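You operate a simulated robot arm through the tools that you are given. There is no shell and no other tool. Be economical: measure what you need, move in short steps, check, and stop when the job is done.

Carry out the task below with a simulated two-armed robot. There is one attempt and no reset: what you move stays moved.

## Task
Hold the orange snowboard binding on the top of the long table steady with one hand and open the strap of the orange binding with the other.

The check looks at the end state, three seconds after you hand in, the way a careful person would. Anything else that was tipped, shoved, dropped, spilled or broken makes it a failure.

## Robot
Two 7-joint arms with two-finger parallel grippers on one trunk, on a base that drives. Base frame: it is fixed to the floor where the robot stands at the start and does not move with it; the origin is under the middle of the robot, x ahead of it, y to its left, z up. Lengths are in mm, angles in rad, forces in N, time in s.
The left shoulder is at the start at [50, 165, 1230], the right one opposite. With the tool pointing down near the work surface each hand reaches from about 100 to 680 mm from the robot's upright axis, wherever it stands, measured 20 degrees to its own side. Places, roughly: strap of the orange binding [600, -100, 900]. Payload 3.91 kg a hand.
The TCP of each hand is the grasp point between the finger pads, 30 mm short of the fingertips. In the tool frame z runs along the fingers and y along their closing line. The gripper opens to 110 mm. The fingers are 20 mm wide and 10 mm thick; the gripper's body (48 by 112 mm) begins 55 mm behind the TCP.
Orientation is that of the tool frame in the base frame, as [roll, pitch, yaw] about the fixed x, y, z axes, in that order (R = Rz(yaw) Ry(pitch) Rx(roll)). With the fingers straight down and closing along the base's y, the tool's x points along the base's -x, its y along +y and its z along -z.

## Interface
- The arms move only by the tool servo_tool. It takes "left_increments", "right_increments" or both (then of equal length, played together; a hand with none holds still); each is a list of rows, each a list of 7 numbers: the shift along the tool's x, y, z in units of 150 mm (1.0 is 150 mm), then the turn, a rotation vector about the tool's x, y, z in units of 45 degrees (1.0 is 45 degrees), then the closure, from 0 (fully open) to 1 (shut). In form: [[dx, dy, dz, rx, ry, rz, hand], ...]. A call has 1 to 20 rows; each row is the pose to reach, as a shift and turn from the pose commanded when the call began, along the tool's axes at that moment. A call with a number of a shift or a turn outside -1 to 1 is refused whole. Rows are played at 5 a second. More than 50 mm and 0.15 rad between two rows, or a gripper value outside its range, and nothing of the call is played. Where a pose cannot be reached the arm comes as near as it can. A force on the tool above 40 N (or 10 N above the force at the start of the call, whichever is more), or a blocked arm, ends the call early, and 0.2 s more pass. The fingers move at their own pace (about 45 mm/s each) and stop on an object; they squeeze with about 30 N. The grip force told is the motor's: it shows also when the fingers shut on nothing. Time passes only in rows, and 0.2 s behind the last, so rows that repeat a pose let the fingers close. The reply holds the time, the measured pose of the TCP, the force on the tool along the base axes, the opening and the grip force, in the units named above and with some noise, with the torque about the TCP (base axes, N m) and any sound that the robot's microphone picked up.
- Cameras (640 x 400 px; columns grow to the right, rows downward): "scene" is now at [117.5, 5, 1399.4]; the picture's right is [0.06, -1.00, 0.00], its down [-0.57, -0.04, -0.82] and it looks along [0.82, 0.05, -0.57] (base axes); focal length 288 px, centre (320, 200). "left" rides on the left gripper at [72, -17, -103] in its tool frame; the picture's right is [0.23, 0.97, 0.00], its down [-0.76, 0.18, -0.62] and it looks along [-0.61, 0.14, 0.78] (tool axes); focal length 222 px, centre (320, 200). "right" rides on the right gripper at [72, 17, -103] in its tool frame; the picture's right is [-0.23, 0.97, 0.00], its down [-0.76, -0.18, -0.62] and it looks along [-0.61, -0.14, 0.78] (tool axes); focal length 222 px, centre (320, 200). There is no depth. A picture from a camera that has moved, and an enlarged one, comes with that camera's place and axes in the base frame and with its lens.
- capture(camera): a new picture of that camera. The clock stands still meanwhile.
- slide_trunk(by): slides the trunk up (or, below 0, down) by that many mm; the arms and the scene camera ride with it, the base frame stays. It gives what a move gives, with no picture.
- base_move(legs): drives the robot by 1 to 6 legs, each [ahead, left, turn to the left] in mm, mm and rad, along the robot's own axes; the way and the turn of a leg run together, so that a leg with both is an arc; at most 1500 mm and 3.142 rad a leg. The arms and the cameras ride along, it lands a little off, and it stops where it bumps. It gives what a move gives.
- turn_head(pan, tilt): turns the head with the scene camera to pan (to the left, within 1.396 rad either way) and tilt (down, from -0.506 to 1.204), counted from straight ahead of the robot. It gives what a move gives.
- close_up(camera, box): a new picture of the part [left, top, right, bottom] of that camera's present view, enlarged. The clock stands still meanwhile.
- hand_in(): hands the job in; it is judged then, once.

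Work in short steps. Places have to be worked out from the pictures, the camera data and where the tool is seen: move nearer, look again, correct. Check each grasp and each placing, and mend what went wrong. You have 120 turns and 100 pictures in all, those below and enlarged ones among them. Open the grippers and draw the arms clear of the work before you hand the job in, unless the task says otherwise; then end with one line.

The tools are called after "Request:" by a JSON object that holds its "fn" and its "kwargs". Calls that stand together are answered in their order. servo_tool: Moves the arms, as the interface text tells. Its arguments: {"type":"object","properties":{"left_increments":{"type":"array","items":{"type":"array","items":{"type":"number"}}},"right_increments":{"type":"array","items":{"type":"array","items":{"type":"number"}}}},"required":[]} The other tools are called the same way: slide_trunk (by) slides the trunk up or down; base_move (legs) drives the base; turn_head (pan, tilt) turns the head that bears the scene camera; capture (camera) takes a picture; close_up (camera, box) takes an enlarged picture of a part of a camera's view; hand_in () hands the job in.

At the start:

```text
time: 0.0
left_ee_pos: [384.2, 163.5, 1225.8]
left_tcp_rot: [3.141, 0.0, -3.141]
left_wrist_force: [-0.3, -0.5, -0.4]
left_ft_torque: [0.04, -0.02, 0.03]
left_gripper_width: 110.2
left_gripper_force: 0.2
right_ee_pos: [314.9, -158.7, 1202.5]
right_tcp_rot: [-3.141, -0.001, -3.141]
right_wrist_force: [0.3, -0.3, -0.4]
right_ft_torque: [0.0, 0.01, 0.01]
right_gripper_width: 110.1
right_gripper_force: 0.1
trunk travel left (down, up): [-450.0, 53.0]
robot x, y, heading: [-4.8, -0.9, -0.001]
head pan, tilt: [0.063, 0.607]
```

scene: 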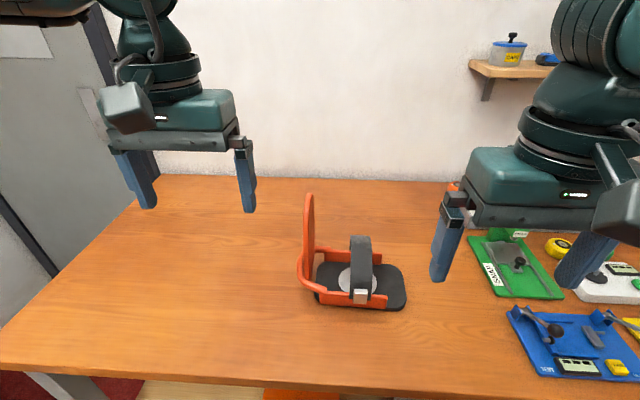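
right: 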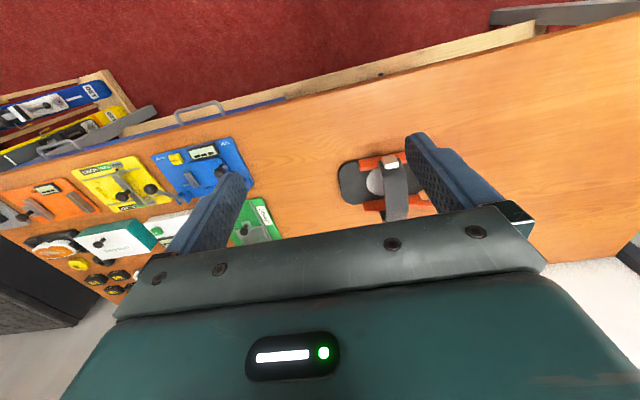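
left: 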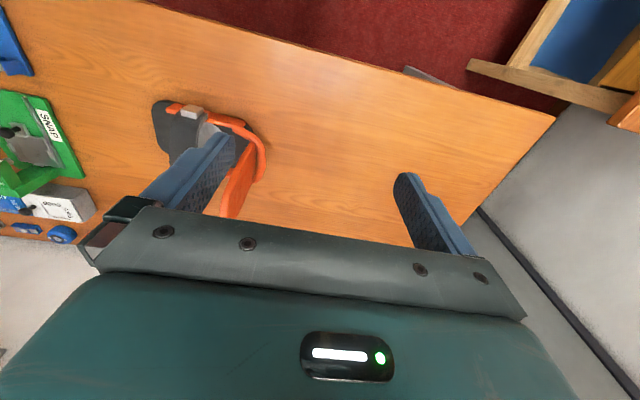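

I see the orange binding in the middle of the table, with a dark strap and a light buckle. I take an enlarged look first.

Request:
{"fn": "close_up", "kwargs": {"camera": "scene", "box": [280, 180, 424, 320]}}

Request:
{"fn": "close_up", "kwargs": {"camera": "right", "box": [320, 120, 460, 230]}}

```text
2.86 times, centred on (352, 250) of scene
camera zoom: at [117.5, 5.0, 1399.4], right [0.06, -1.0, 0.0], down [-0.57, -0.04, -0.82], along [0.82, 0.05, -0.57], focal length 823 px, centre (229, 57)
```

zoom: 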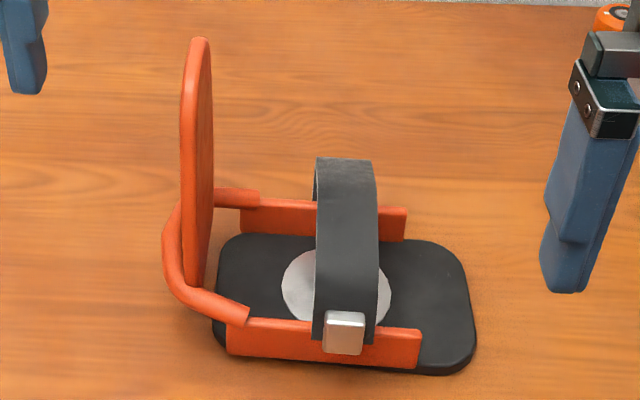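

```text
3.64 times, centred on (390, 175) of right
camera zoom: at [242.4, -140.9, 1307.1], right [0.23, 0.97, 0.0], down [0.76, -0.18, 0.62], along [0.61, -0.14, -0.78], focal length 808 px, centre (66, 291)
```

zoom: 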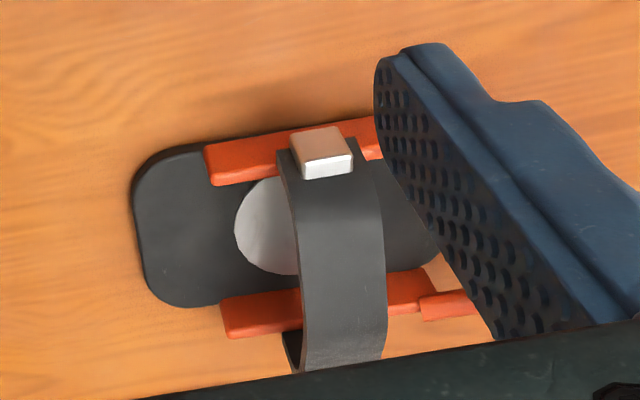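

The buckle works out at about (486, -54, 915), the table top near z 875, and the highback's top near (547, 55, 1100). I look closer at the highback with the left camera before choosing the holding grasp.

Request:
{"fn": "close_up", "kwargs": {"camera": "left", "box": [140, 80, 290, 230]}}

Request:
{"fn": "servo_tool", "kwargs": {"left_increments": [[0, 0.25, 0, 0, 0, 0, 0], [0, 0.5, 0, 0, 0, 0, 0], [0, 0.8, 0, 0, 0, 0, 0]]}}

Request:
{"fn": "capture", "kwargs": {"camera": "left"}}

```text
2.67 times, centred on (215, 155) of left
camera zoom: at [310.2, 146.1, 1329.4], right [-0.23, 0.97, 0.0], down [0.76, 0.18, 0.62], along [0.61, 0.14, -0.78], focal length 592 px, centre (600, 320)
```

zoom: 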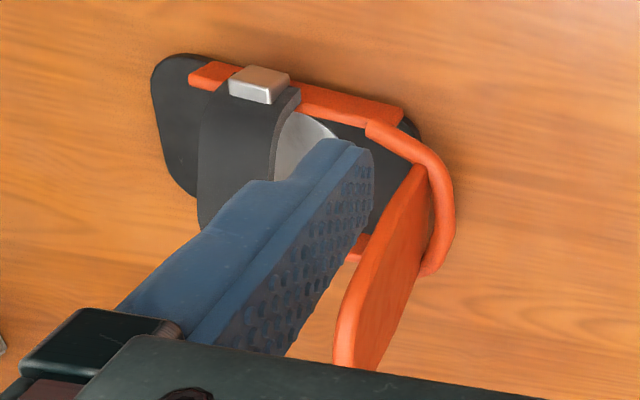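

```text
time: 0.8
left_ee_pos: [381.2, 287.7, 1225.9]
left_tcp_rot: [-3.139, 0.001, 3.141]
left_wrist_force: [-0.2, 0.9, -0.1]
left_ft_torque: [-0.03, 0.01, 0.0]
left_gripper_width: 110.0
left_gripper_force: 0.1
right_ee_pos: [315.3, -155.7, 1202.4]
right_tcp_rot: [-3.139, -0.001, -3.141]
right_wrist_force: [0.7, 0.5, -0.2]
right_ft_torque: [0.0, 0.02, 0.01]
right_gripper_width: 109.9
right_gripper_force: 0.0
trunk travel left (down, up): [-450.0, 53.0]
robot x, y, heading: [2.2, -0.3, -0.002]
head pan, tilt: [0.063, 0.607]
```

```text
93 pictures are left
camera left: at [308.9, 268.5, 1328.6], right [-0.23, 0.97, 0.0], down [0.76, 0.18, 0.62], along [0.61, 0.14, -0.78], focal length 222 px, centre (320, 200)
```

left: 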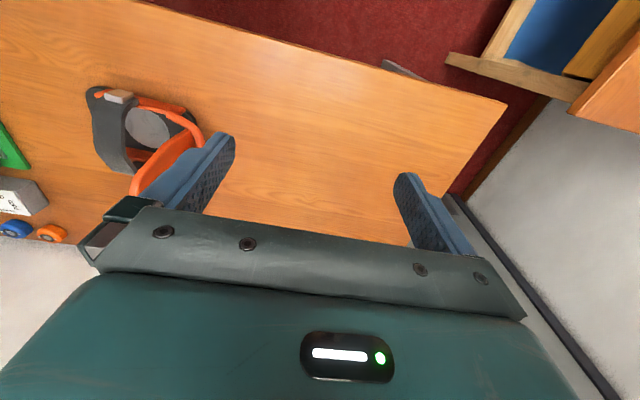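

The highback is a thin upright plate in the x-z plane near y 60, top about z 1095. I plan to grip it by its edges, fingers closing along x with the hand leaning out to +y, leaving room for the right hand. I turn the left hand a quarter turn and watch.

Request:
{"fn": "servo_tool", "kwargs": {"left_increments": [[-0.13, 0, 0, 0, 0, 0.167, 0], [-0.26, 0, 0, 0, 0, 0.333, 0], [-0.4, 0, 0, 0, 0, 0.5, 0], [-0.53, 0, 0, 0, 0, 0.667, 0], [-0.66, 0, 0, 0, 0, 0.833, 0], [-0.8, 0, 0, 0, 0, 1, 0]]}}

Request:
{"fn": "servo_tool", "kwargs": {"left_increments": [[0, 0, 0, 0, 0, 0.167, 0], [0, 0, 0, 0, 0, 0.333, 0], [0, 0, 0, 0, 0, 0.5, 0], [0, 0, 0, 0, 0, 0.667, 0], [0, 0, 0, 0, 0, 0.833, 0], [0, 0, 0, 0, 0, 1, 0]]}}

Request:
{"fn": "capture", "kwargs": {"camera": "left"}}

Request:
{"fn": "capture", "kwargs": {"camera": "scene"}}

```text
time: 2.2
left_ee_pos: [454.4, 238.4, 1217.7]
left_tcp_rot: [3.141, 0.001, 2.36]
left_wrist_force: [-0.7, 0.0, 0.2]
left_ft_torque: [0.0, 0.01, -0.02]
left_gripper_width: 110.0
left_gripper_force: 0.1
left hand out of reach, approached as far as the arm can: row 5, 6
right_ee_pos: [316.0, -158.3, 1203.7]
right_tcp_rot: [-3.142, 0.0, 3.141]
right_wrist_force: [0.5, -0.4, -0.1]
right_ft_torque: [0.0, 0.02, -0.01]
right_gripper_width: 109.7
right_gripper_force: 0.1
trunk travel left (down, up): [-450.0, 53.0]
robot x, y, heading: [-0.6, -0.1, 0.006]
head pan, tilt: [0.063, 0.607]
```

```text
time: 3.6
left_ee_pos: [300.8, 119.9, 1193.2]
left_tcp_rot: [3.14, 0.0, 1.575]
left_wrist_force: [0.0, -0.5, 1.1]
left_ft_torque: [-0.02, -0.02, -0.01]
left_gripper_width: 110.1
left_gripper_force: 0.2
left hand out of reach, approached as far as the arm can: row 1, 2, 3, 4, 5, 6
right_ee_pos: [315.0, -158.6, 1204.1]
right_tcp_rot: [-3.14, 0.0, 3.141]
right_wrist_force: [-0.4, -0.4, -0.7]
right_ft_torque: [-0.01, 0.0, 0.0]
right_gripper_width: 110.0
right_gripper_force: 0.0
trunk travel left (down, up): [-450.0, 53.0]
robot x, y, heading: [-3.0, 1.6, -0.0]
head pan, tilt: [0.063, 0.607]
```

```text
92 pictures are left
camera left: at [282.5, 191.5, 1295.4], right [0.97, 0.23, 0.0], down [0.18, -0.76, 0.62], along [0.15, -0.61, -0.78], focal length 222 px, centre (320, 200)
```

left: 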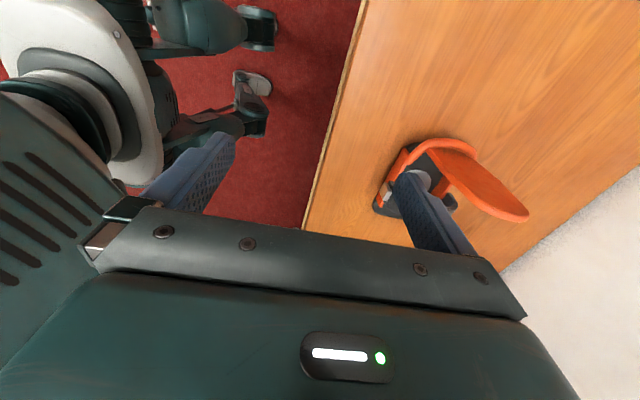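

```text
91 pictures are left
camera scene: at [117.5, 4.6, 1399.4], right [0.06, -1.0, 0.0], down [-0.57, -0.04, -0.82], along [0.82, 0.05, -0.57], focal length 288 px, centre (320, 200)
```

scene: 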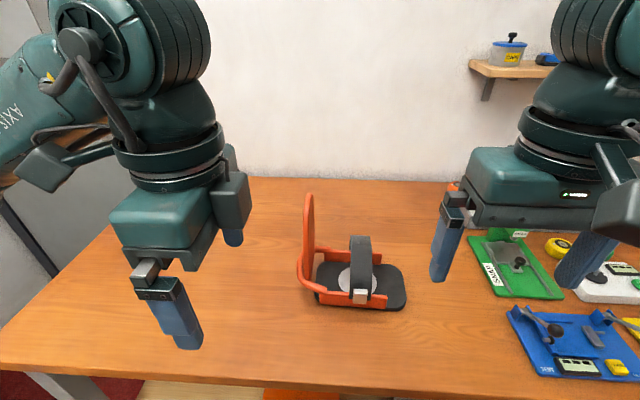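

The edge grip looks feasible (plate roughly 65 mm wide). Reach at this height is limited, so I raise the trunk by 50 mm and tilt the left hand 45° so the fingers point down and toward -y.

Request:
{"fn": "slide_trunk", "kwargs": {"by": 50}}

Request:
{"fn": "servo_tool", "kwargs": {"left_increments": [[0, 0, 0, 0, -0.167, 0, 0], [0, 0, 0, 0, -0.333, 0, 0], [0, 0, 0, 0, -0.5, 0, 0], [0, 0, 0, 0, -0.667, 0, 0], [0, 0, 0, 0, -0.833, 0, 0], [0, 0, 0, 0, -1, 0, 0]]}}

```text
time: 4.5
left_ee_pos: [300.8, 119.9, 1241.7]
left_tcp_rot: [3.14, 0.0, 1.579]
left_wrist_force: [0.4, -0.2, -1.2]
left_ft_torque: [-0.01, 0.0, -0.02]
left_gripper_width: 109.9
left_gripper_force: 0.1
right_ee_pos: [314.4, -158.0, 1253.4]
right_tcp_rot: [-3.141, 0.0, 3.142]
right_wrist_force: [0.3, 0.1, 0.3]
right_ft_torque: [0.0, 0.0, 0.03]
right_gripper_width: 110.0
right_gripper_force: 0.1
trunk travel left (down, up): [-500.0, 3.0]
robot x, y, heading: [-3.6, -0.1, -0.0]
head pan, tilt: [0.063, 0.607]
```

```text
time: 5.9
left_ee_pos: [273.6, 106.6, 1261.7]
left_tcp_rot: [3.139, 0.787, 1.581]
left_wrist_force: [0.9, -0.1, 1.1]
left_ft_torque: [0.02, -0.01, -0.01]
left_gripper_width: 109.9
left_gripper_force: 0.1
left hand out of reach, approached as far as the arm can: row 2, 3, 4, 5, 6
right_ee_pos: [313.6, -157.3, 1253.0]
right_tcp_rot: [-3.141, -0.001, 3.14]
right_wrist_force: [-0.1, 0.3, -0.1]
right_ft_torque: [0.0, 0.0, -0.01]
right_gripper_width: 109.8
right_gripper_force: 0.1
trunk travel left (down, up): [-500.0, 3.0]
robot x, y, heading: [0.0, 0.7, 0.003]
head pan, tilt: [0.063, 0.607]
```

The tilt is achieved but the hand was pulled back near the body. I move it out: +100 in x, +100 in y, -100 in z.

Request:
{"fn": "servo_tool", "kwargs": {"left_increments": [[0.19, 0.133, 0, 0, 0, 0, 0], [0.38, 0.267, 0, 0, 0, 0, 0], [0.57, 0.4, 0, 0, 0, 0, 0], [0.76, 0.533, 0, 0, 0, 0, 0], [0.94, 0.667, 0, 0, 0, 0, 0]]}}

```text
time: 7.1
left_ee_pos: [258.3, 128.0, 1256.9]
left_tcp_rot: [3.141, 0.786, 1.576]
left_wrist_force: [0.7, -0.3, -0.4]
left_ft_torque: [0.01, 0.0, 0.03]
left_gripper_width: 110.3
left_gripper_force: 0.1
left hand out of reach, approached as far as the arm can: row 1, 2, 3, 4, 5
right_ee_pos: [314.6, -157.2, 1252.6]
right_tcp_rot: [-3.141, 0.001, 3.141]
right_wrist_force: [-0.1, 0.3, 0.0]
right_ft_torque: [-0.02, 0.01, -0.02]
right_gripper_width: 110.0
right_gripper_force: 0.1
trunk travel left (down, up): [-500.0, 3.0]
robot x, y, heading: [0.6, 1.7, 0.001]
head pan, tilt: [0.063, 0.607]
```

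To learn whether increments count from the commanded or the reached pose, I send a null move.

Request:
{"fn": "servo_tool", "kwargs": {"left_increments": [[0, 0, 0, 0, 0, 0, 0]]}}

```text
time: 7.5
left_ee_pos: [259.5, 129.0, 1257.4]
left_tcp_rot: [3.141, 0.785, 1.578]
left_wrist_force: [0.2, 0.3, -0.3]
left_ft_torque: [-0.02, -0.01, -0.03]
left_gripper_width: 110.0
left_gripper_force: 0.0
right_ee_pos: [315.1, -156.3, 1253.3]
right_tcp_rot: [3.141, -0.002, 3.141]
right_wrist_force: [-0.3, 0.0, 0.5]
right_ft_torque: [0.01, -0.02, 0.0]
right_gripper_width: 110.0
right_gripper_force: 0.1
trunk travel left (down, up): [-500.0, 3.0]
robot x, y, heading: [-4.7, -1.0, -0.002]
head pan, tilt: [0.063, 0.607]
```

Increments count from the reached pose, so this wrist branch is simply near its limits. I undo the tilt and yaw back, to try the opposite yaw.

Request:
{"fn": "servo_tool", "kwargs": {"left_increments": [[0, 0, 0, 0, 0.167, 0, 0], [0, 0, 0, 0, 0.333, 0, 0], [0, 0, 0, 0, 0.5, 0, 0], [0, 0, 0, 0, 0.667, 0, 0], [0, 0, 0, 0, 0.833, 0, 0], [0, 0, 0, 0, 1, 0, 0]]}}

Request:
{"fn": "servo_tool", "kwargs": {"left_increments": [[0, 0, 0, 0, 0, -0.167, 0], [0, 0, 0, 0, 0, -0.333, 0], [0, 0, 0, 0, 0, -0.5, 0], [0, 0, 0, 0, 0, -0.667, 0], [0, 0, 0, 0, 0, -0.833, 0], [0, 0, 0, 0, 0, -1, 0]]}}

Request:
{"fn": "servo_tool", "kwargs": {"left_increments": [[0, 0, 0, 0, 0, -0.167, 0], [0, 0, 0, 0, 0, -0.333, 0], [0, 0, 0, 0, 0, -0.5, 0], [0, 0, 0, 0, 0, -0.667, 0], [0, 0, 0, 0, 0, -0.833, 0], [0, 0, 0, 0, 0, -1, 0]]}}

```text
time: 8.9
left_ee_pos: [260.3, 129.7, 1257.8]
left_tcp_rot: [3.139, -0.001, 1.578]
left_wrist_force: [1.1, 0.7, 0.4]
left_ft_torque: [0.0, 0.0, -0.01]
left_gripper_width: 109.9
left_gripper_force: 0.1
right_ee_pos: [314.7, -158.4, 1253.6]
right_tcp_rot: [3.141, 0.0, 3.142]
right_wrist_force: [-0.7, 1.2, -0.6]
right_ft_torque: [0.03, 0.03, -0.02]
right_gripper_width: 109.9
right_gripper_force: 0.0
trunk travel left (down, up): [-500.0, 3.0]
robot x, y, heading: [0.1, 2.4, 0.004]
head pan, tilt: [0.063, 0.607]
```

```text
time: 10.3
left_ee_pos: [260.7, 130.2, 1258.1]
left_tcp_rot: [3.138, 0.001, 2.366]
left_wrist_force: [0.0, 0.5, -0.1]
left_ft_torque: [0.02, 0.03, 0.03]
left_gripper_width: 110.0
left_gripper_force: 0.1
right_ee_pos: [314.6, -157.7, 1253.3]
right_tcp_rot: [-3.141, 0.0, 3.141]
right_wrist_force: [-0.3, 0.5, 0.6]
right_ft_torque: [-0.02, 0.01, 0.0]
right_gripper_width: 109.9
right_gripper_force: 0.0
trunk travel left (down, up): [-500.0, 3.0]
robot x, y, heading: [1.2, -1.0, 0.004]
head pan, tilt: [0.063, 0.607]
```

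```text
time: 11.7
left_ee_pos: [260.5, 128.0, 1258.0]
left_tcp_rot: [-3.141, 0.004, -3.134]
left_wrist_force: [0.1, 0.0, 0.4]
left_ft_torque: [0.0, 0.03, -0.01]
left_gripper_width: 109.8
left_gripper_force: 0.1
right_ee_pos: [314.9, -156.9, 1252.6]
right_tcp_rot: [-3.141, -0.002, -3.142]
right_wrist_force: [0.2, -0.4, -0.5]
right_ft_torque: [0.01, 0.02, -0.04]
right_gripper_width: 109.9
right_gripper_force: 0.1
trunk travel left (down, up): [-500.0, 3.0]
robot x, y, heading: [-2.4, -1.7, -0.0]
head pan, tilt: [0.063, 0.607]
```

Back to straight. Next I move out to about (390, 150, 1160) and yaw the other way.

Request:
{"fn": "servo_tool", "kwargs": {"left_increments": [[-0.17, 0, 0.13, 0, 0, -0.167, 0], [-0.34, 0, 0.26, 0, 0, -0.333, 0], [-0.5, 0, 0.39, 0, 0, -0.5, 0], [-0.67, 0.1, 0.52, 0, 0, -0.667, 0], [-0.77, 0.1, 0.6, 0, 0, -0.833, 0], [-0.87, 0.13, 0.66, 0, 0, -1, 0]]}}

Request:
{"fn": "servo_tool", "kwargs": {"left_increments": [[0, 0, 0, 0, 0, -0.167, 0], [0, 0, 0, 0, 0, -0.333, 0], [0, 0, 0, 0, 0, -0.5, 0], [0, 0, 0, 0, 0, -0.667, 0], [0, 0, 0, 0, 0, -0.833, 0], [0, 0, 0, 0, 0, -1, 0]]}}

```text
time: 13.1
left_ee_pos: [392.0, 151.2, 1159.8]
left_tcp_rot: [-3.14, 0.001, -2.348]
left_wrist_force: [0.2, 0.5, 0.5]
left_ft_torque: [-0.01, 0.0, -0.01]
left_gripper_width: 109.9
left_gripper_force: 0.0
right_ee_pos: [314.6, -157.3, 1253.3]
right_tcp_rot: [3.141, 0.0, -3.141]
right_wrist_force: [-0.6, 0.1, -0.4]
right_ft_torque: [0.0, -0.01, 0.01]
right_gripper_width: 110.1
right_gripper_force: 0.0
trunk travel left (down, up): [-500.0, 3.0]
robot x, y, heading: [0.7, 2.2, -0.002]
head pan, tilt: [0.063, 0.607]
```

```text
time: 14.5
left_ee_pos: [391.4, 149.1, 1159.4]
left_tcp_rot: [-3.141, -0.001, -1.562]
left_wrist_force: [0.5, 0.5, 0.7]
left_ft_torque: [0.0, -0.02, 0.01]
left_gripper_width: 110.0
left_gripper_force: 0.2
right_ee_pos: [315.0, -156.5, 1253.2]
right_tcp_rot: [3.14, -0.001, 3.142]
right_wrist_force: [0.1, 0.3, -1.5]
right_ft_torque: [0.03, 0.04, 0.01]
right_gripper_width: 110.1
right_gripper_force: 0.1
trunk travel left (down, up): [-500.0, 3.0]
robot x, y, heading: [-0.6, 0.8, 0.003]
head pan, tilt: [0.063, 0.607]
```

That works. I move over toward (500, 180, 1160) while leaning 30° outward.

Request:
{"fn": "servo_tool", "kwargs": {"left_increments": [[-0.05, -0.15, 0, 0, 0.15, 0, 0], [-0.1, -0.3, 0, 0, 0.3, 0, 0], [-0.15, -0.45, 0, 0, 0.45, 0, 0], [-0.2, -0.6, 0, 0, 0.56, 0, 0], [-0.2, -0.72, 0, 0, 0.667, 0, 0]]}}

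Request:
{"fn": "capture", "kwargs": {"camera": "left"}}

Request:
{"fn": "capture", "kwargs": {"camera": "scene"}}

```text
time: 15.7
left_ee_pos: [499.2, 178.9, 1158.9]
left_tcp_rot: [-3.139, -0.525, -1.567]
left_wrist_force: [-0.7, -0.3, 0.5]
left_ft_torque: [0.01, 0.01, -0.01]
left_gripper_width: 110.0
left_gripper_force: 0.1
right_ee_pos: [315.6, -158.6, 1252.4]
right_tcp_rot: [3.142, 0.0, -3.14]
right_wrist_force: [1.1, 0.2, -0.1]
right_ft_torque: [0.03, 0.01, -0.01]
right_gripper_width: 110.2
right_gripper_force: 0.0
trunk travel left (down, up): [-500.0, 3.0]
robot x, y, heading: [1.0, -0.4, 0.004]
head pan, tilt: [0.063, 0.607]
```

```text
90 pictures are left
camera left: at [516.6, 167.5, 1284.7], right [-0.97, -0.2, 0.11], down [-0.18, 0.97, 0.16], along [-0.14, 0.13, -0.98], focal length 222 px, centre (320, 200)
```

left: 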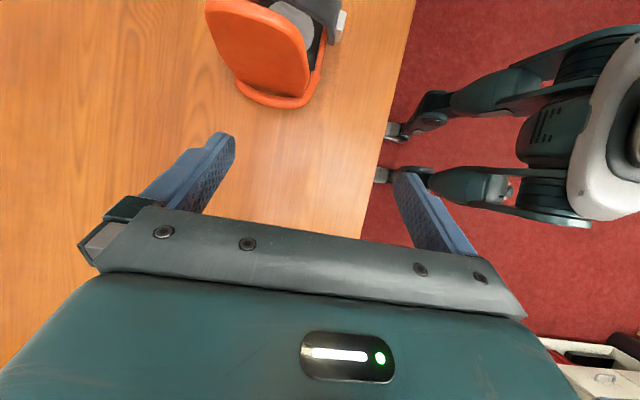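

```text
89 pictures are left
camera scene: at [117.8, 5.1, 1449.3], right [0.06, -1.0, 0.0], down [-0.57, -0.04, -0.82], along [0.82, 0.05, -0.57], focal length 288 px, centre (320, 200)
```

scene: 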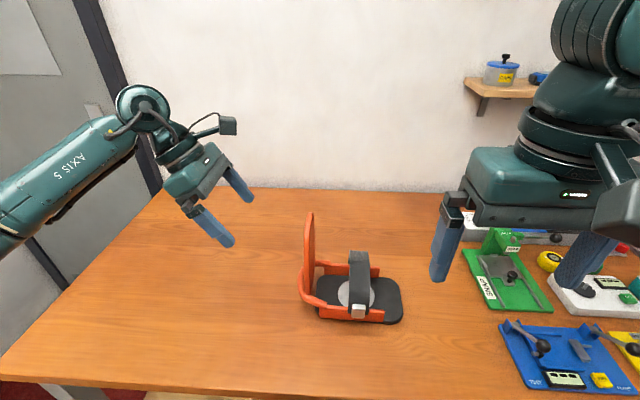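

The highback is about 94 mm wide along x (519–613), too tight for an edge grip. I'll instead grip across its thickness from above, closing along y, and keep the right hand flatter to stay clear. I untilt and yaw back.

Request:
{"fn": "servo_tool", "kwargs": {"left_increments": [[0, 0, 0, 0, -0.167, 0, 0], [0, 0, 0, 0, -0.333, 0, 0], [0, 0, 0, 0, -0.5, 0, 0], [0, 0, 0, 0, -0.667, 0, 0]]}}

Request:
{"fn": "servo_tool", "kwargs": {"left_increments": [[0, 0, 0, 0, 0, 0.167, 0], [0, 0, 0, 0, 0, 0.333, 0], [0, 0, 0, 0, 0, 0.5, 0], [0, 0, 0, 0, 0, 0.667, 0], [0, 0, 0, 0, 0, 0.833, 0], [0, 0, 0, 0, 0, 1, 0]]}}

Request:
{"fn": "servo_tool", "kwargs": {"left_increments": [[0, 0, 0, 0, 0, 0.167, 0], [0, 0, 0, 0, 0, 0.333, 0], [0, 0, 0, 0, 0, 0.5, 0], [0, 0, 0, 0, 0, 0.667, 0], [0, 0, 0, 0, 0, 0.833, 0], [0, 0, 0, 0, 0, 1, 0]]}}

Request:
{"fn": "capture", "kwargs": {"camera": "left"}}

```text
time: 16.7
left_ee_pos: [499.9, 178.5, 1159.4]
left_tcp_rot: [-3.14, 0.002, -1.566]
left_wrist_force: [0.7, -0.7, 0.2]
left_ft_torque: [0.02, -0.03, 0.01]
left_gripper_width: 109.8
left_gripper_force: 0.0
right_ee_pos: [314.5, -158.3, 1252.3]
right_tcp_rot: [3.141, -0.001, 3.14]
right_wrist_force: [-0.1, -0.4, -0.9]
right_ft_torque: [-0.01, 0.0, -0.01]
right_gripper_width: 110.1
right_gripper_force: 0.0
trunk travel left (down, up): [-500.0, 3.0]
robot x, y, heading: [1.1, 1.3, -0.001]
head pan, tilt: [0.063, 0.607]
```

```text
time: 18.1
left_ee_pos: [499.6, 179.4, 1160.2]
left_tcp_rot: [-3.14, 0.002, -2.351]
left_wrist_force: [0.3, 0.4, 0.3]
left_ft_torque: [0.03, 0.0, 0.03]
left_gripper_width: 110.0
left_gripper_force: 0.0
right_ee_pos: [315.0, -158.8, 1253.9]
right_tcp_rot: [-3.141, 0.001, 3.141]
right_wrist_force: [-0.3, 0.8, -0.1]
right_ft_torque: [0.02, -0.03, -0.01]
right_gripper_width: 109.9
right_gripper_force: 0.1
trunk travel left (down, up): [-500.0, 3.0]
robot x, y, heading: [-1.4, 0.7, -0.001]
head pan, tilt: [0.063, 0.607]
```

```text
time: 19.5
left_ee_pos: [500.3, 180.0, 1159.0]
left_tcp_rot: [3.141, 0.001, -3.139]
left_wrist_force: [0.0, -0.8, -0.4]
left_ft_torque: [-0.03, -0.02, 0.02]
left_gripper_width: 110.1
left_gripper_force: 0.0
right_ee_pos: [316.0, -158.0, 1252.9]
right_tcp_rot: [3.141, 0.0, 3.14]
right_wrist_force: [0.1, -0.8, -0.3]
right_ft_torque: [0.0, 0.03, -0.01]
right_gripper_width: 110.0
right_gripper_force: 0.1
trunk travel left (down, up): [-500.0, 3.0]
robot x, y, heading: [2.3, 0.3, -0.001]
head pan, tilt: [0.063, 0.607]
```

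```text
88 pictures are left
camera left: at [426.4, 162.3, 1261.7], right [-0.23, 0.97, 0.0], down [0.76, 0.18, 0.62], along [0.61, 0.14, -0.78], focal length 222 px, centre (320, 200)
```

left: 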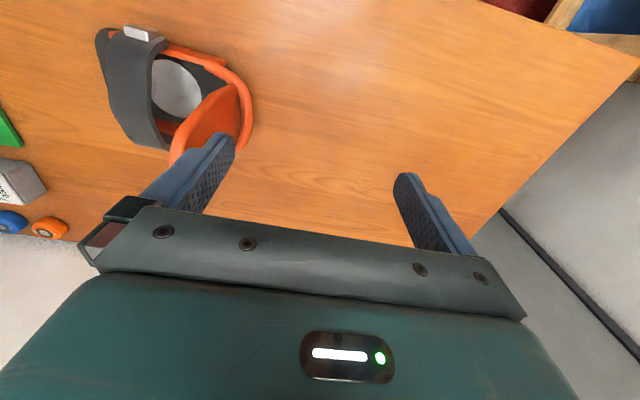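

The hand is upright and reachable here. I move to (440, 58, 1175), in front of the highback, so I can look at it between the fingers.

Request:
{"fn": "servo_tool", "kwargs": {"left_increments": [[0.2, -0.2, -0.1, 0, 0, 0, 0], [0.4, -0.4, -0.1, 0, 0, 0, 0], [0.4, -0.6, -0.1, 0, 0, 0, 0], [0.4, -0.81, -0.1, 0, 0, 0, 0]]}}

Request:
{"fn": "capture", "kwargs": {"camera": "left"}}

Request:
{"fn": "capture", "kwargs": {"camera": "scene"}}

```text
time: 20.5
left_ee_pos: [439.3, 57.9, 1175.5]
left_tcp_rot: [-3.141, 0.001, -3.134]
left_wrist_force: [-0.3, 0.3, -0.6]
left_ft_torque: [0.01, 0.01, -0.01]
left_gripper_width: 109.7
left_gripper_force: 0.1
right_ee_pos: [313.6, -158.4, 1253.3]
right_tcp_rot: [-3.139, -0.001, 3.141]
right_wrist_force: [0.4, -0.5, -0.6]
right_ft_torque: [0.02, 0.0, -0.02]
right_gripper_width: 110.0
right_gripper_force: 0.0
trunk travel left (down, up): [-500.0, 3.0]
robot x, y, heading: [-1.9, -3.0, -0.002]
head pan, tilt: [0.063, 0.607]
```

```text
87 pictures are left
camera left: at [366.9, 39.3, 1276.6], right [-0.23, 0.97, 0.0], down [0.76, 0.18, 0.62], along [0.61, 0.15, -0.78], focal length 222 px, centre (320, 200)
```

left: 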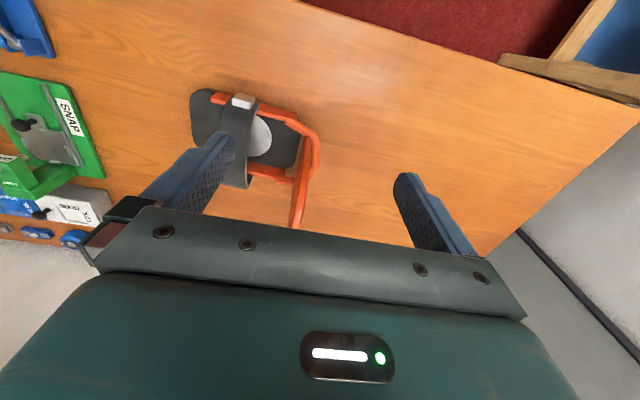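

```text
86 pictures are left
camera scene: at [117.5, 4.1, 1449.4], right [0.06, -1.0, 0.0], down [-0.57, -0.03, -0.82], along [0.82, 0.05, -0.57], focal length 288 px, centre (320, 200)
```

scene: 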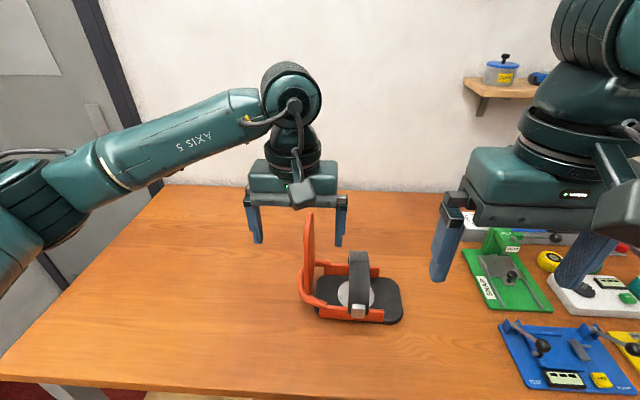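

The highback's top works out at about y 53, z 1106, centre x 566. The fingers are 110 mm apart, so there is ample margin: I move over it and down to z 1085.

Request:
{"fn": "servo_tool", "kwargs": {"left_increments": [[-0.27, -0.02, 0, 0, 0, 0, 0], [-0.54, -0.03, 0, 0, 0, 0, 0], [-0.8, -0.03, 0, 0, 0, 0, 0], [-0.8, -0.03, 0.2, 0, 0, 0, 0], [-0.8, -0.03, 0.4, 0, 0, 0, 0], [-0.8, -0.03, 0.6, 0, 0, 0, 0]]}}

Request:
{"fn": "capture", "kwargs": {"camera": "scene"}}

Request:
{"fn": "capture", "kwargs": {"camera": "left"}}

```text
time: 21.9
left_ee_pos: [559.3, 55.9, 1085.8]
left_tcp_rot: [3.141, 0.001, -3.134]
left_wrist_force: [0.3, -0.7, -0.2]
left_ft_torque: [0.0, 0.01, -0.01]
left_gripper_width: 110.0
left_gripper_force: 0.1
right_ee_pos: [315.3, -157.2, 1253.0]
right_tcp_rot: [3.14, 0.0, 3.14]
right_wrist_force: [-0.3, -0.7, 0.1]
right_ft_torque: [-0.02, 0.0, -0.02]
right_gripper_width: 110.0
right_gripper_force: 0.1
trunk travel left (down, up): [-500.0, 3.0]
robot x, y, heading: [-1.4, 1.7, 0.0]
head pan, tilt: [0.063, 0.607]
```

```text
85 pictures are left
camera scene: at [117.7, 5.2, 1449.4], right [0.06, -1.0, 0.0], down [-0.57, -0.04, -0.82], along [0.82, 0.05, -0.57], focal length 288 px, centre (320, 200)
```

scene: 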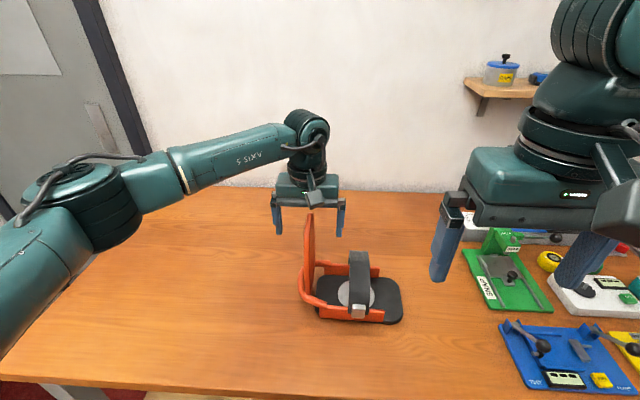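

```text
84 pictures are left
camera left: at [487.5, 36.9, 1188.2], right [-0.23, 0.97, 0.0], down [0.76, 0.18, 0.62], along [0.61, 0.15, -0.78], focal length 222 px, centre (320, 200)
```

left: 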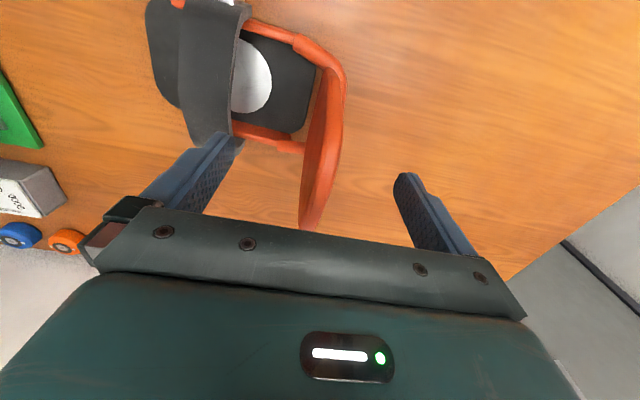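

The highback lies between the fingers with its plane near y 55. I lower 8 mm and close on it.

Request:
{"fn": "servo_tool", "kwargs": {"left_increments": [[0, 0, 0.05, 0, 0, 0, 0], [0, 0, 0.05, 0, 0, 0, 0.5], [0, 0, 0.05, 0, 0, 0, 0.5], [0, 0, 0.05, 0, 0, 0, 0.75], [0, 0, 0.05, 0, 0, 0, 0.75], [0, 0, 0.05, 0, 0, 0, 0.85], [0, 0, 0.05, 0, 0, 0, 1], [0, 0, 0.05, 0, 0, 0, 1], [0, 0, 0.05, 0, 0, 0, 1]]}}

Request:
{"fn": "capture", "kwargs": {"camera": "left"}}

Request:
{"fn": "close_up", "kwargs": {"camera": "scene", "box": [260, 170, 420, 330]}}

```text
time: 23.9
left_ee_pos: [560.0, 55.4, 1077.9]
left_tcp_rot: [-3.141, 0.0, -3.136]
left_wrist_force: [-2.2, 0.2, -1.6]
left_ft_torque: [0.02, 0.22, -0.21]
left_gripper_width: 11.8
left_gripper_force: 30.5
right_ee_pos: [314.4, -157.5, 1253.2]
right_tcp_rot: [3.141, 0.0, 3.141]
right_wrist_force: [0.1, 1.1, -0.8]
right_ft_torque: [0.0, 0.03, 0.0]
right_gripper_width: 110.1
right_gripper_force: 0.1
trunk travel left (down, up): [-500.0, 3.0]
robot x, y, heading: [-1.4, 1.6, 0.005]
head pan, tilt: [0.063, 0.607]
```

```text
83 pictures are left
camera left: at [486.7, 36.5, 1180.5], right [-0.23, 0.97, 0.0], down [0.76, 0.18, 0.62], along [0.61, 0.14, -0.78], focal length 222 px, centre (320, 200)
```

left: 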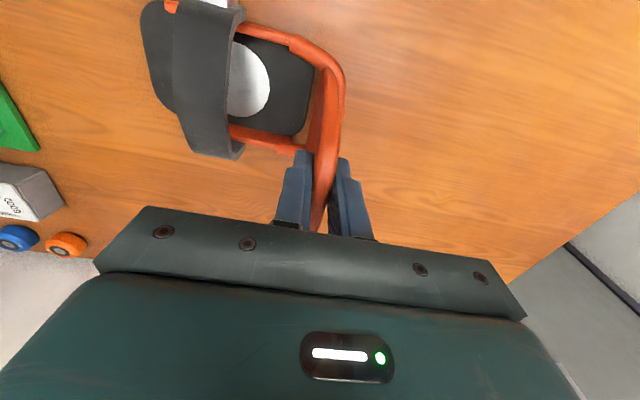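

```text
2.50 times, centred on (340, 250) of scene
camera zoom: at [117.1, 5.0, 1449.4], right [0.06, -1.0, 0.0], down [-0.57, -0.04, -0.82], along [0.82, 0.05, -0.57], focal length 720 px, centre (270, 75)
```

zoom: 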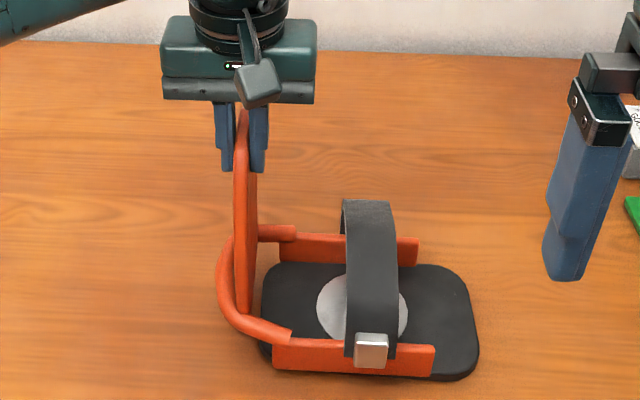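

The highback is gripped (11.8 mm thick, 30 N) with the binding unmoved. Now I bring the right hand down and forward, pitching it 45° so the fingers point ahead and down toward the strap.

Request:
{"fn": "servo_tool", "kwargs": {"right_increments": [[-0.06, 0.11, 0.15, 0, -0.167, 0, 0], [-0.12, 0.22, 0.3, 0, -0.333, 0, 0], [-0.18, 0.33, 0.45, 0, -0.5, 0, 0], [-0.24, 0.44, 0.6, 0, -0.667, 0, 0], [-0.3, 0.55, 0.75, 0, -0.833, 0, 0], [-0.35, 0.66, 0.9, 0, -1, 0, 0]]}}

Request:
{"fn": "capture", "kwargs": {"camera": "right"}}

Request:
{"fn": "capture", "kwargs": {"camera": "scene"}}

```text
time: 25.3
left_ee_pos: [559.4, 54.6, 1078.5]
left_tcp_rot: [-3.141, 0.0, -3.134]
left_wrist_force: [-3.2, 0.9, -0.2]
left_ft_torque: [-0.03, 0.32, -0.33]
left_gripper_width: 11.8
left_gripper_force: 29.9
right_ee_pos: [367.0, -59.2, 1117.0]
right_tcp_rot: [3.141, 0.785, -3.14]
right_wrist_force: [0.4, 0.8, -0.7]
right_ft_torque: [-0.04, 0.01, -0.01]
right_gripper_width: 109.9
right_gripper_force: 0.0
trunk travel left (down, up): [-500.0, 3.0]
robot x, y, heading: [0.8, 0.1, -0.002]
head pan, tilt: [0.063, 0.607]
```

```text
81 pictures are left
camera right: at [241.7, -41.3, 1138.7], right [0.16, 0.97, 0.16], down [0.1, -0.18, 0.98], along [0.98, -0.14, -0.12], focal length 222 px, centre (320, 200)
```

right: 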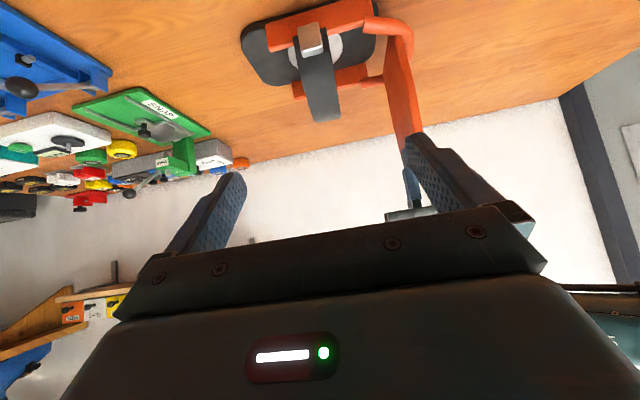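

```text
80 pictures are left
camera scene: at [117.3, 5.2, 1449.4], right [0.06, -1.0, 0.0], down [-0.57, -0.04, -0.82], along [0.82, 0.05, -0.57], focal length 288 px, centre (320, 200)
```

scene: 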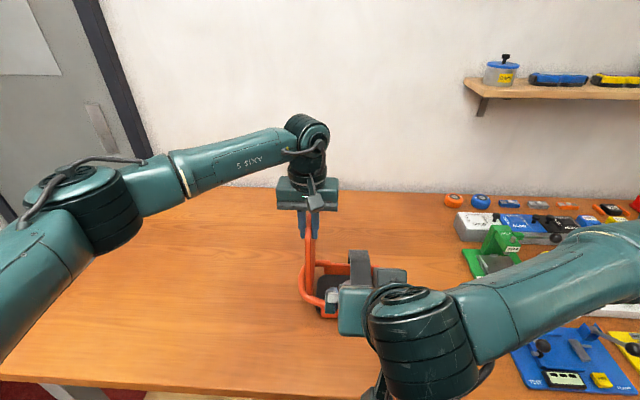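

The strap is clear in the right camera: buckle near (487, -55, 912), strap centre about (500, -58, 949). I advance part way along the fingers.

Request:
{"fn": "servo_tool", "kwargs": {"right_increments": [[0.05, 0.01, 0.2, 0, 0, 0, 0], [0.1, 0.01, 0.4, 0, 0, 0, 0], [0.16, 0.01, 0.6, 0, 0, 0, 0], [0.16, 0.01, 0.8, 0, 0, 0, 0.2]]}}

Request:
{"fn": "capture", "kwargs": {"camera": "right"}}

```text
time: 26.3
left_ee_pos: [560.9, 54.5, 1077.0]
left_tcp_rot: [-3.14, 0.001, -3.136]
left_wrist_force: [-2.3, -0.1, -0.3]
left_ft_torque: [0.02, 0.15, -0.32]
left_gripper_width: 11.7
left_gripper_force: 29.4
right_ee_pos: [435.8, -58.2, 1016.0]
right_tcp_rot: [3.14, 0.784, 3.141]
right_wrist_force: [-0.3, 0.0, 0.4]
right_ft_torque: [0.0, 0.03, -0.01]
right_gripper_width: 87.9
right_gripper_force: 0.1
trunk travel left (down, up): [-500.0, 3.0]
robot x, y, heading: [-0.9, 0.3, -0.001]
head pan, tilt: [0.063, 0.607]
```

```text
79 pictures are left
camera right: at [311.2, -41.5, 1037.5], right [0.16, 0.97, 0.16], down [0.1, -0.18, 0.98], along [0.98, -0.14, -0.12], focal length 222 px, centre (320, 200)
```

right: 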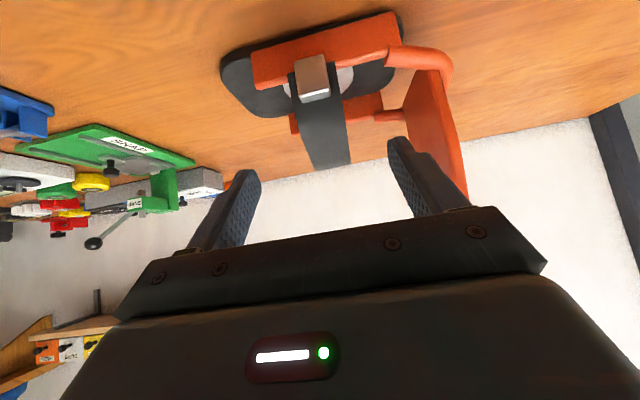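

The strap (y −58) is centred between the fingers. I advance the remaining ~95 mm with the opening at 75 mm.

Request:
{"fn": "servo_tool", "kwargs": {"right_increments": [[0, 0, 0.2, 0, 0, 0, 0.32], [0.01, 0, 0.4, 0, 0, 0, 0.32], [0.02, 0, 0.52, 0, 0, 0, 0.32], [0.02, 0, 0.64, 0, 0, 0, 0.32]]}}

Request:
{"fn": "capture", "kwargs": {"camera": "right"}}

Request:
{"fn": "close_up", "kwargs": {"camera": "scene", "box": [270, 200, 430, 340]}}

```text
time: 27.3
left_ee_pos: [561.2, 55.3, 1078.0]
left_tcp_rot: [-3.141, 0.003, -3.134]
left_wrist_force: [-0.6, 0.2, 0.0]
left_ft_torque: [0.0, -0.01, -0.25]
left_gripper_width: 11.6
left_gripper_force: 30.2
right_ee_pos: [500.6, -58.8, 946.9]
right_tcp_rot: [-3.141, 0.785, -3.142]
right_wrist_force: [0.0, -0.3, -0.4]
right_ft_torque: [-0.01, -0.01, -0.02]
right_gripper_width: 74.9
right_gripper_force: 0.0
trunk travel left (down, up): [-500.0, 3.0]
robot x, y, heading: [2.8, -3.3, 0.003]
head pan, tilt: [0.063, 0.607]
```

```text
78 pictures are left
camera right: at [375.9, -41.0, 969.0], right [0.16, 0.97, 0.16], down [0.1, -0.18, 0.98], along [0.98, -0.14, -0.12], focal length 222 px, centre (320, 200)
```

right: 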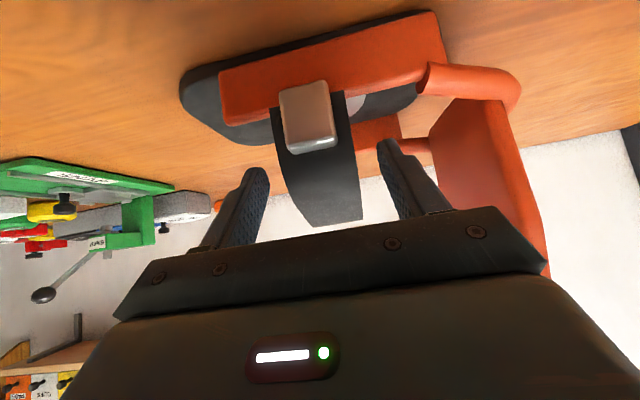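

```text
2.86 times, centred on (350, 270) of scene
camera zoom: at [117.5, 5.0, 1449.4], right [0.06, -1.0, 0.0], down [-0.57, -0.04, -0.82], along [0.82, 0.05, -0.57], focal length 823 px, centre (234, 0)
```

zoom: 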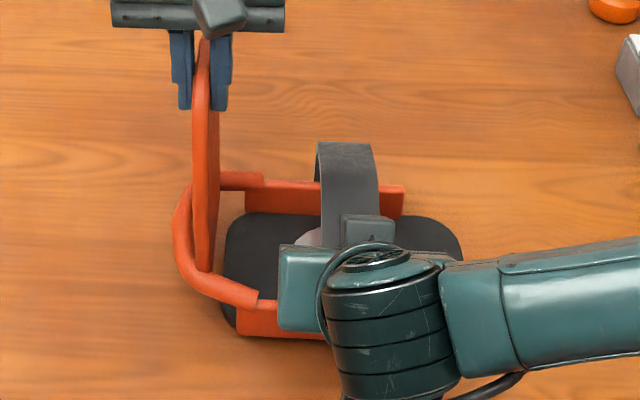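

The strap sits centred between the finger pads, just above the buckle. I close the right gripper on its edges.

Request:
{"fn": "servo_tool", "kwargs": {"right_increments": [[0, 0, 0, 0, 0, 0, 0.45], [0, 0, 0, 0, 0, 0, 0.55], [0, 0, 0, 0, 0, 0, 0.62], [0, 0, 0, 0, 0, 0, 0.8], [0, 0, 0, 0, 0, 0, 1], [0, 0, 0, 0, 0, 0, 1]]}}

Request:
{"fn": "capture", "kwargs": {"camera": "right"}}

```text
time: 28.7
left_ee_pos: [560.6, 54.6, 1077.7]
left_tcp_rot: [-3.142, 0.001, -3.136]
left_wrist_force: [-2.5, -3.8, 0.5]
left_ft_torque: [-0.06, 0.09, -0.11]
left_gripper_width: 11.6
left_gripper_force: 30.1
right_ee_pos: [500.1, -57.6, 946.7]
right_tcp_rot: [3.14, 0.786, 3.141]
right_wrist_force: [2.2, 6.0, -0.4]
right_ft_torque: [0.12, 0.12, 0.41]
right_gripper_width: 43.6
right_gripper_force: 29.7
trunk travel left (down, up): [-500.0, 3.0]
robot x, y, heading: [-0.7, -3.8, 0.0]
head pan, tilt: [0.063, 0.607]
```

```text
76 pictures are left
camera right: at [375.5, -40.6, 969.2], right [0.16, 0.97, 0.16], down [0.1, -0.18, 0.98], along [0.98, -0.14, -0.12], focal length 222 px, centre (320, 200)
```

right: 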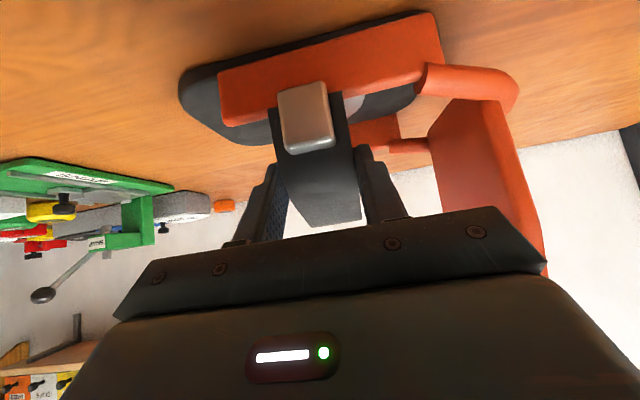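

The strap is gripped (43.6 mm). Taking the hinge as the far rail (~x 592, z 905), I start lifting along the arc by about 15°, and read the forces.

Request:
{"fn": "servo_tool", "kwargs": {"right_increments": [[-0.028, 0, -0.009, 0, 0, 0, 1], [-0.056, 0, -0.018, 0, 0, 0, 1], [-0.085, 0, -0.025, 0, 0, 0, 1], [-0.113, 0, -0.031, 0, 0, 0, 1], [-0.171, 0, -0.039, 0, 0, 0, 1]]}}

Request:
{"fn": "capture", "kwargs": {"camera": "right"}}

```text
time: 29.9
left_ee_pos: [560.9, 55.1, 1079.7]
left_tcp_rot: [3.141, 0.004, -3.132]
left_wrist_force: [8.0, -2.4, 3.7]
left_ft_torque: [-0.15, -0.98, 0.39]
left_gripper_width: 11.5
left_gripper_force: 29.9
right_ee_pos: [515.9, -57.4, 968.6]
right_tcp_rot: [3.14, 0.784, -3.142]
right_wrist_force: [-9.5, 2.9, 0.2]
right_ft_torque: [-0.24, 1.01, 0.6]
right_gripper_width: 43.8
right_gripper_force: 29.7
trunk travel left (down, up): [-500.0, 3.0]
robot x, y, heading: [3.6, 0.8, -0.004]
head pan, tilt: [0.063, 0.607]
```

```text
75 pictures are left
camera right: at [390.6, -40.1, 991.8], right [0.16, 0.97, 0.16], down [0.1, -0.18, 0.98], along [0.98, -0.14, -0.13], focal length 222 px, centre (320, 200)
```

right: 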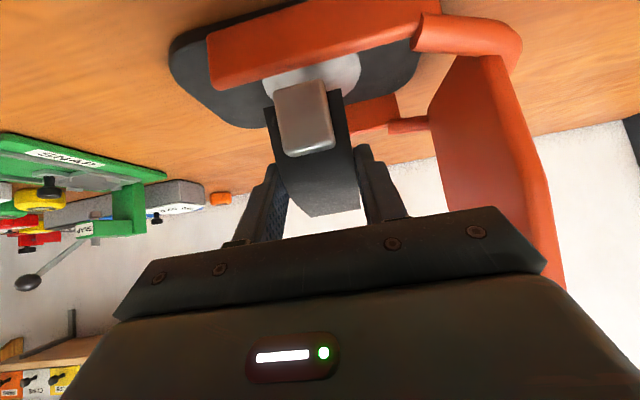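

The buckle has lifted off the rail and the strap pivots about the far side; reaction forces are small. I continue the arc to about 45°, turning the hand partly with the strap.

Request:
{"fn": "servo_tool", "kwargs": {"right_increments": [[-0.058, 0, -0.001, 0, 0.1, 0, 1], [-0.117, 0, -0.001, 0, 0.2, 0, 1], [-0.175, 0, 0.008, 0, 0.28, 0, 1], [-0.233, 0, 0.018, 0, 0.36, 0, 1], [-0.29, 0, 0.035, 0, 0.43, 0, 1], [-0.344, 0, 0.057, 0, 0.5, 0, 1]]}}

Request:
{"fn": "capture", "kwargs": {"camera": "right"}}

Request:
{"fn": "close_up", "kwargs": {"camera": "scene", "box": [240, 150, 460, 340]}}

```text
time: 31.3
left_ee_pos: [558.0, 55.3, 1079.0]
left_tcp_rot: [3.139, 0.003, -3.134]
left_wrist_force: [17.9, 0.9, -0.1]
left_ft_torque: [0.18, -0.49, 0.63]
left_gripper_width: 12.1
left_gripper_force: 30.1
right_ee_pos: [555.6, -56.2, 1000.5]
right_tcp_rot: [3.14, 0.392, -3.14]
right_wrist_force: [-19.3, -0.4, 17.9]
right_ft_torque: [0.32, 0.34, 0.82]
right_gripper_width: 44.3
right_gripper_force: 29.9
trunk travel left (down, up): [-500.0, 3.0]
robot x, y, heading: [-1.9, 1.9, 0.003]
head pan, tilt: [0.063, 0.607]
```

```text
74 pictures are left
camera right: at [448.8, -39.0, 1068.9], right [0.21, 0.97, 0.09], down [0.47, -0.18, 0.87], along [0.86, -0.14, -0.49], focal length 222 px, centre (320, 200)
```

right: 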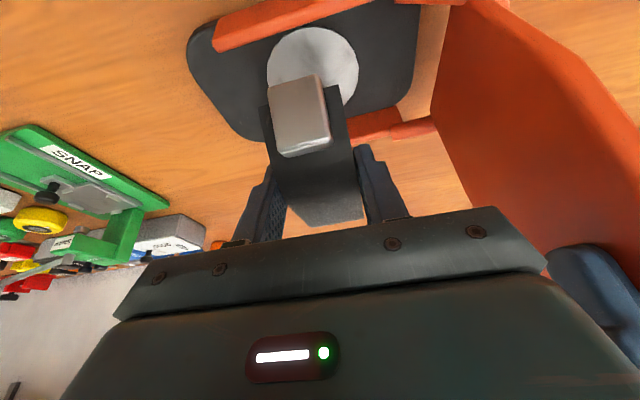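

```text
2.11 times, centred on (350, 245) of scene
camera zoom: at [115.8, 5.4, 1449.6], right [0.06, -1.0, 0.0], down [-0.57, -0.04, -0.82], along [0.82, 0.05, -0.57], focal length 606 px, centre (257, 105)
```

zoom: 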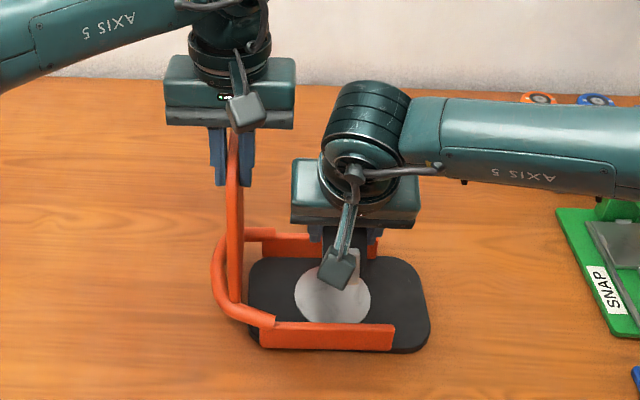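

The strap swings freely; the readings (-19, +18 N) say my arc is slightly too flat, so I correct upward and back, then continue to about 75°.

Request:
{"fn": "servo_tool", "kwargs": {"right_increments": [[0.002, 0, -0.03, 0, 0.06, 0, 1], [-0.043, 0, -0.032, 0, 0.12, 0, 1], [-0.085, 0, -0.03, 0, 0.17, 0, 1], [-0.164, 0, -0.012, 0, 0.22, 0, 1], [-0.244, 0, 0.022, 0, 0.28, 0, 1], [-0.321, 0, 0.061, 0, 0.333, 0, 1]]}}

Request:
{"fn": "capture", "kwargs": {"camera": "right"}}

Request:
{"fn": "close_up", "kwargs": {"camera": "scene", "box": [240, 150, 460, 340]}}

```text
time: 32.7
left_ee_pos: [559.0, 56.0, 1077.3]
left_tcp_rot: [3.141, 0.005, -3.135]
left_wrist_force: [15.6, -4.4, 0.0]
left_ft_torque: [-0.11, 0.15, 0.65]
left_gripper_width: 12.2
left_gripper_force: 30.0
right_ee_pos: [605.2, -55.9, 1011.3]
right_tcp_rot: [3.14, 0.134, -3.138]
right_wrist_force: [-11.0, 5.5, 22.7]
right_ft_torque: [0.06, 0.19, 0.72]
right_gripper_width: 44.6
right_gripper_force: 30.0
trunk travel left (down, up): [-500.0, 3.0]
robot x, y, heading: [1.0, -2.8, -0.001]
head pan, tilt: [0.063, 0.607]
```

```text
72 pictures are left
camera right: at [519.4, -38.6, 1104.7], right [0.22, 0.97, 0.03], down [0.67, -0.18, 0.72], along [0.71, -0.14, -0.7], focal length 222 px, centre (320, 200)
```

right: 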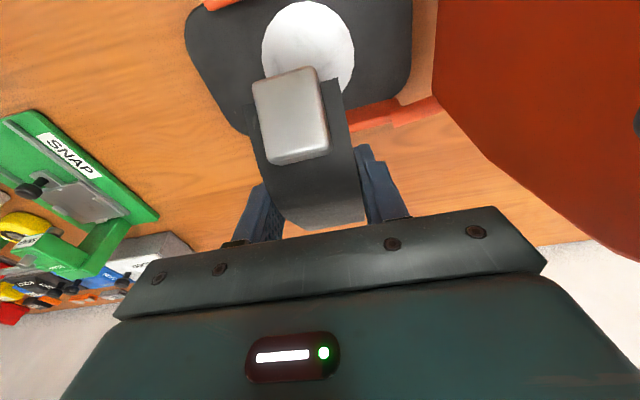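

```text
2.11 times, centred on (350, 245) of scene
camera zoom: at [116.5, 5.4, 1449.5], right [0.06, -1.0, 0.0], down [-0.57, -0.04, -0.82], along [0.82, 0.05, -0.57], focal length 606 px, centre (257, 105)
```

zoom: 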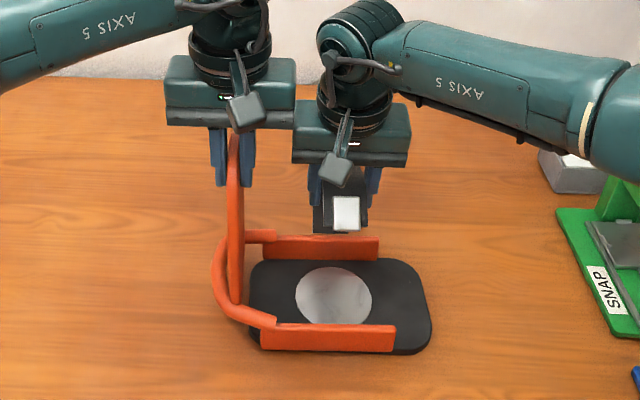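

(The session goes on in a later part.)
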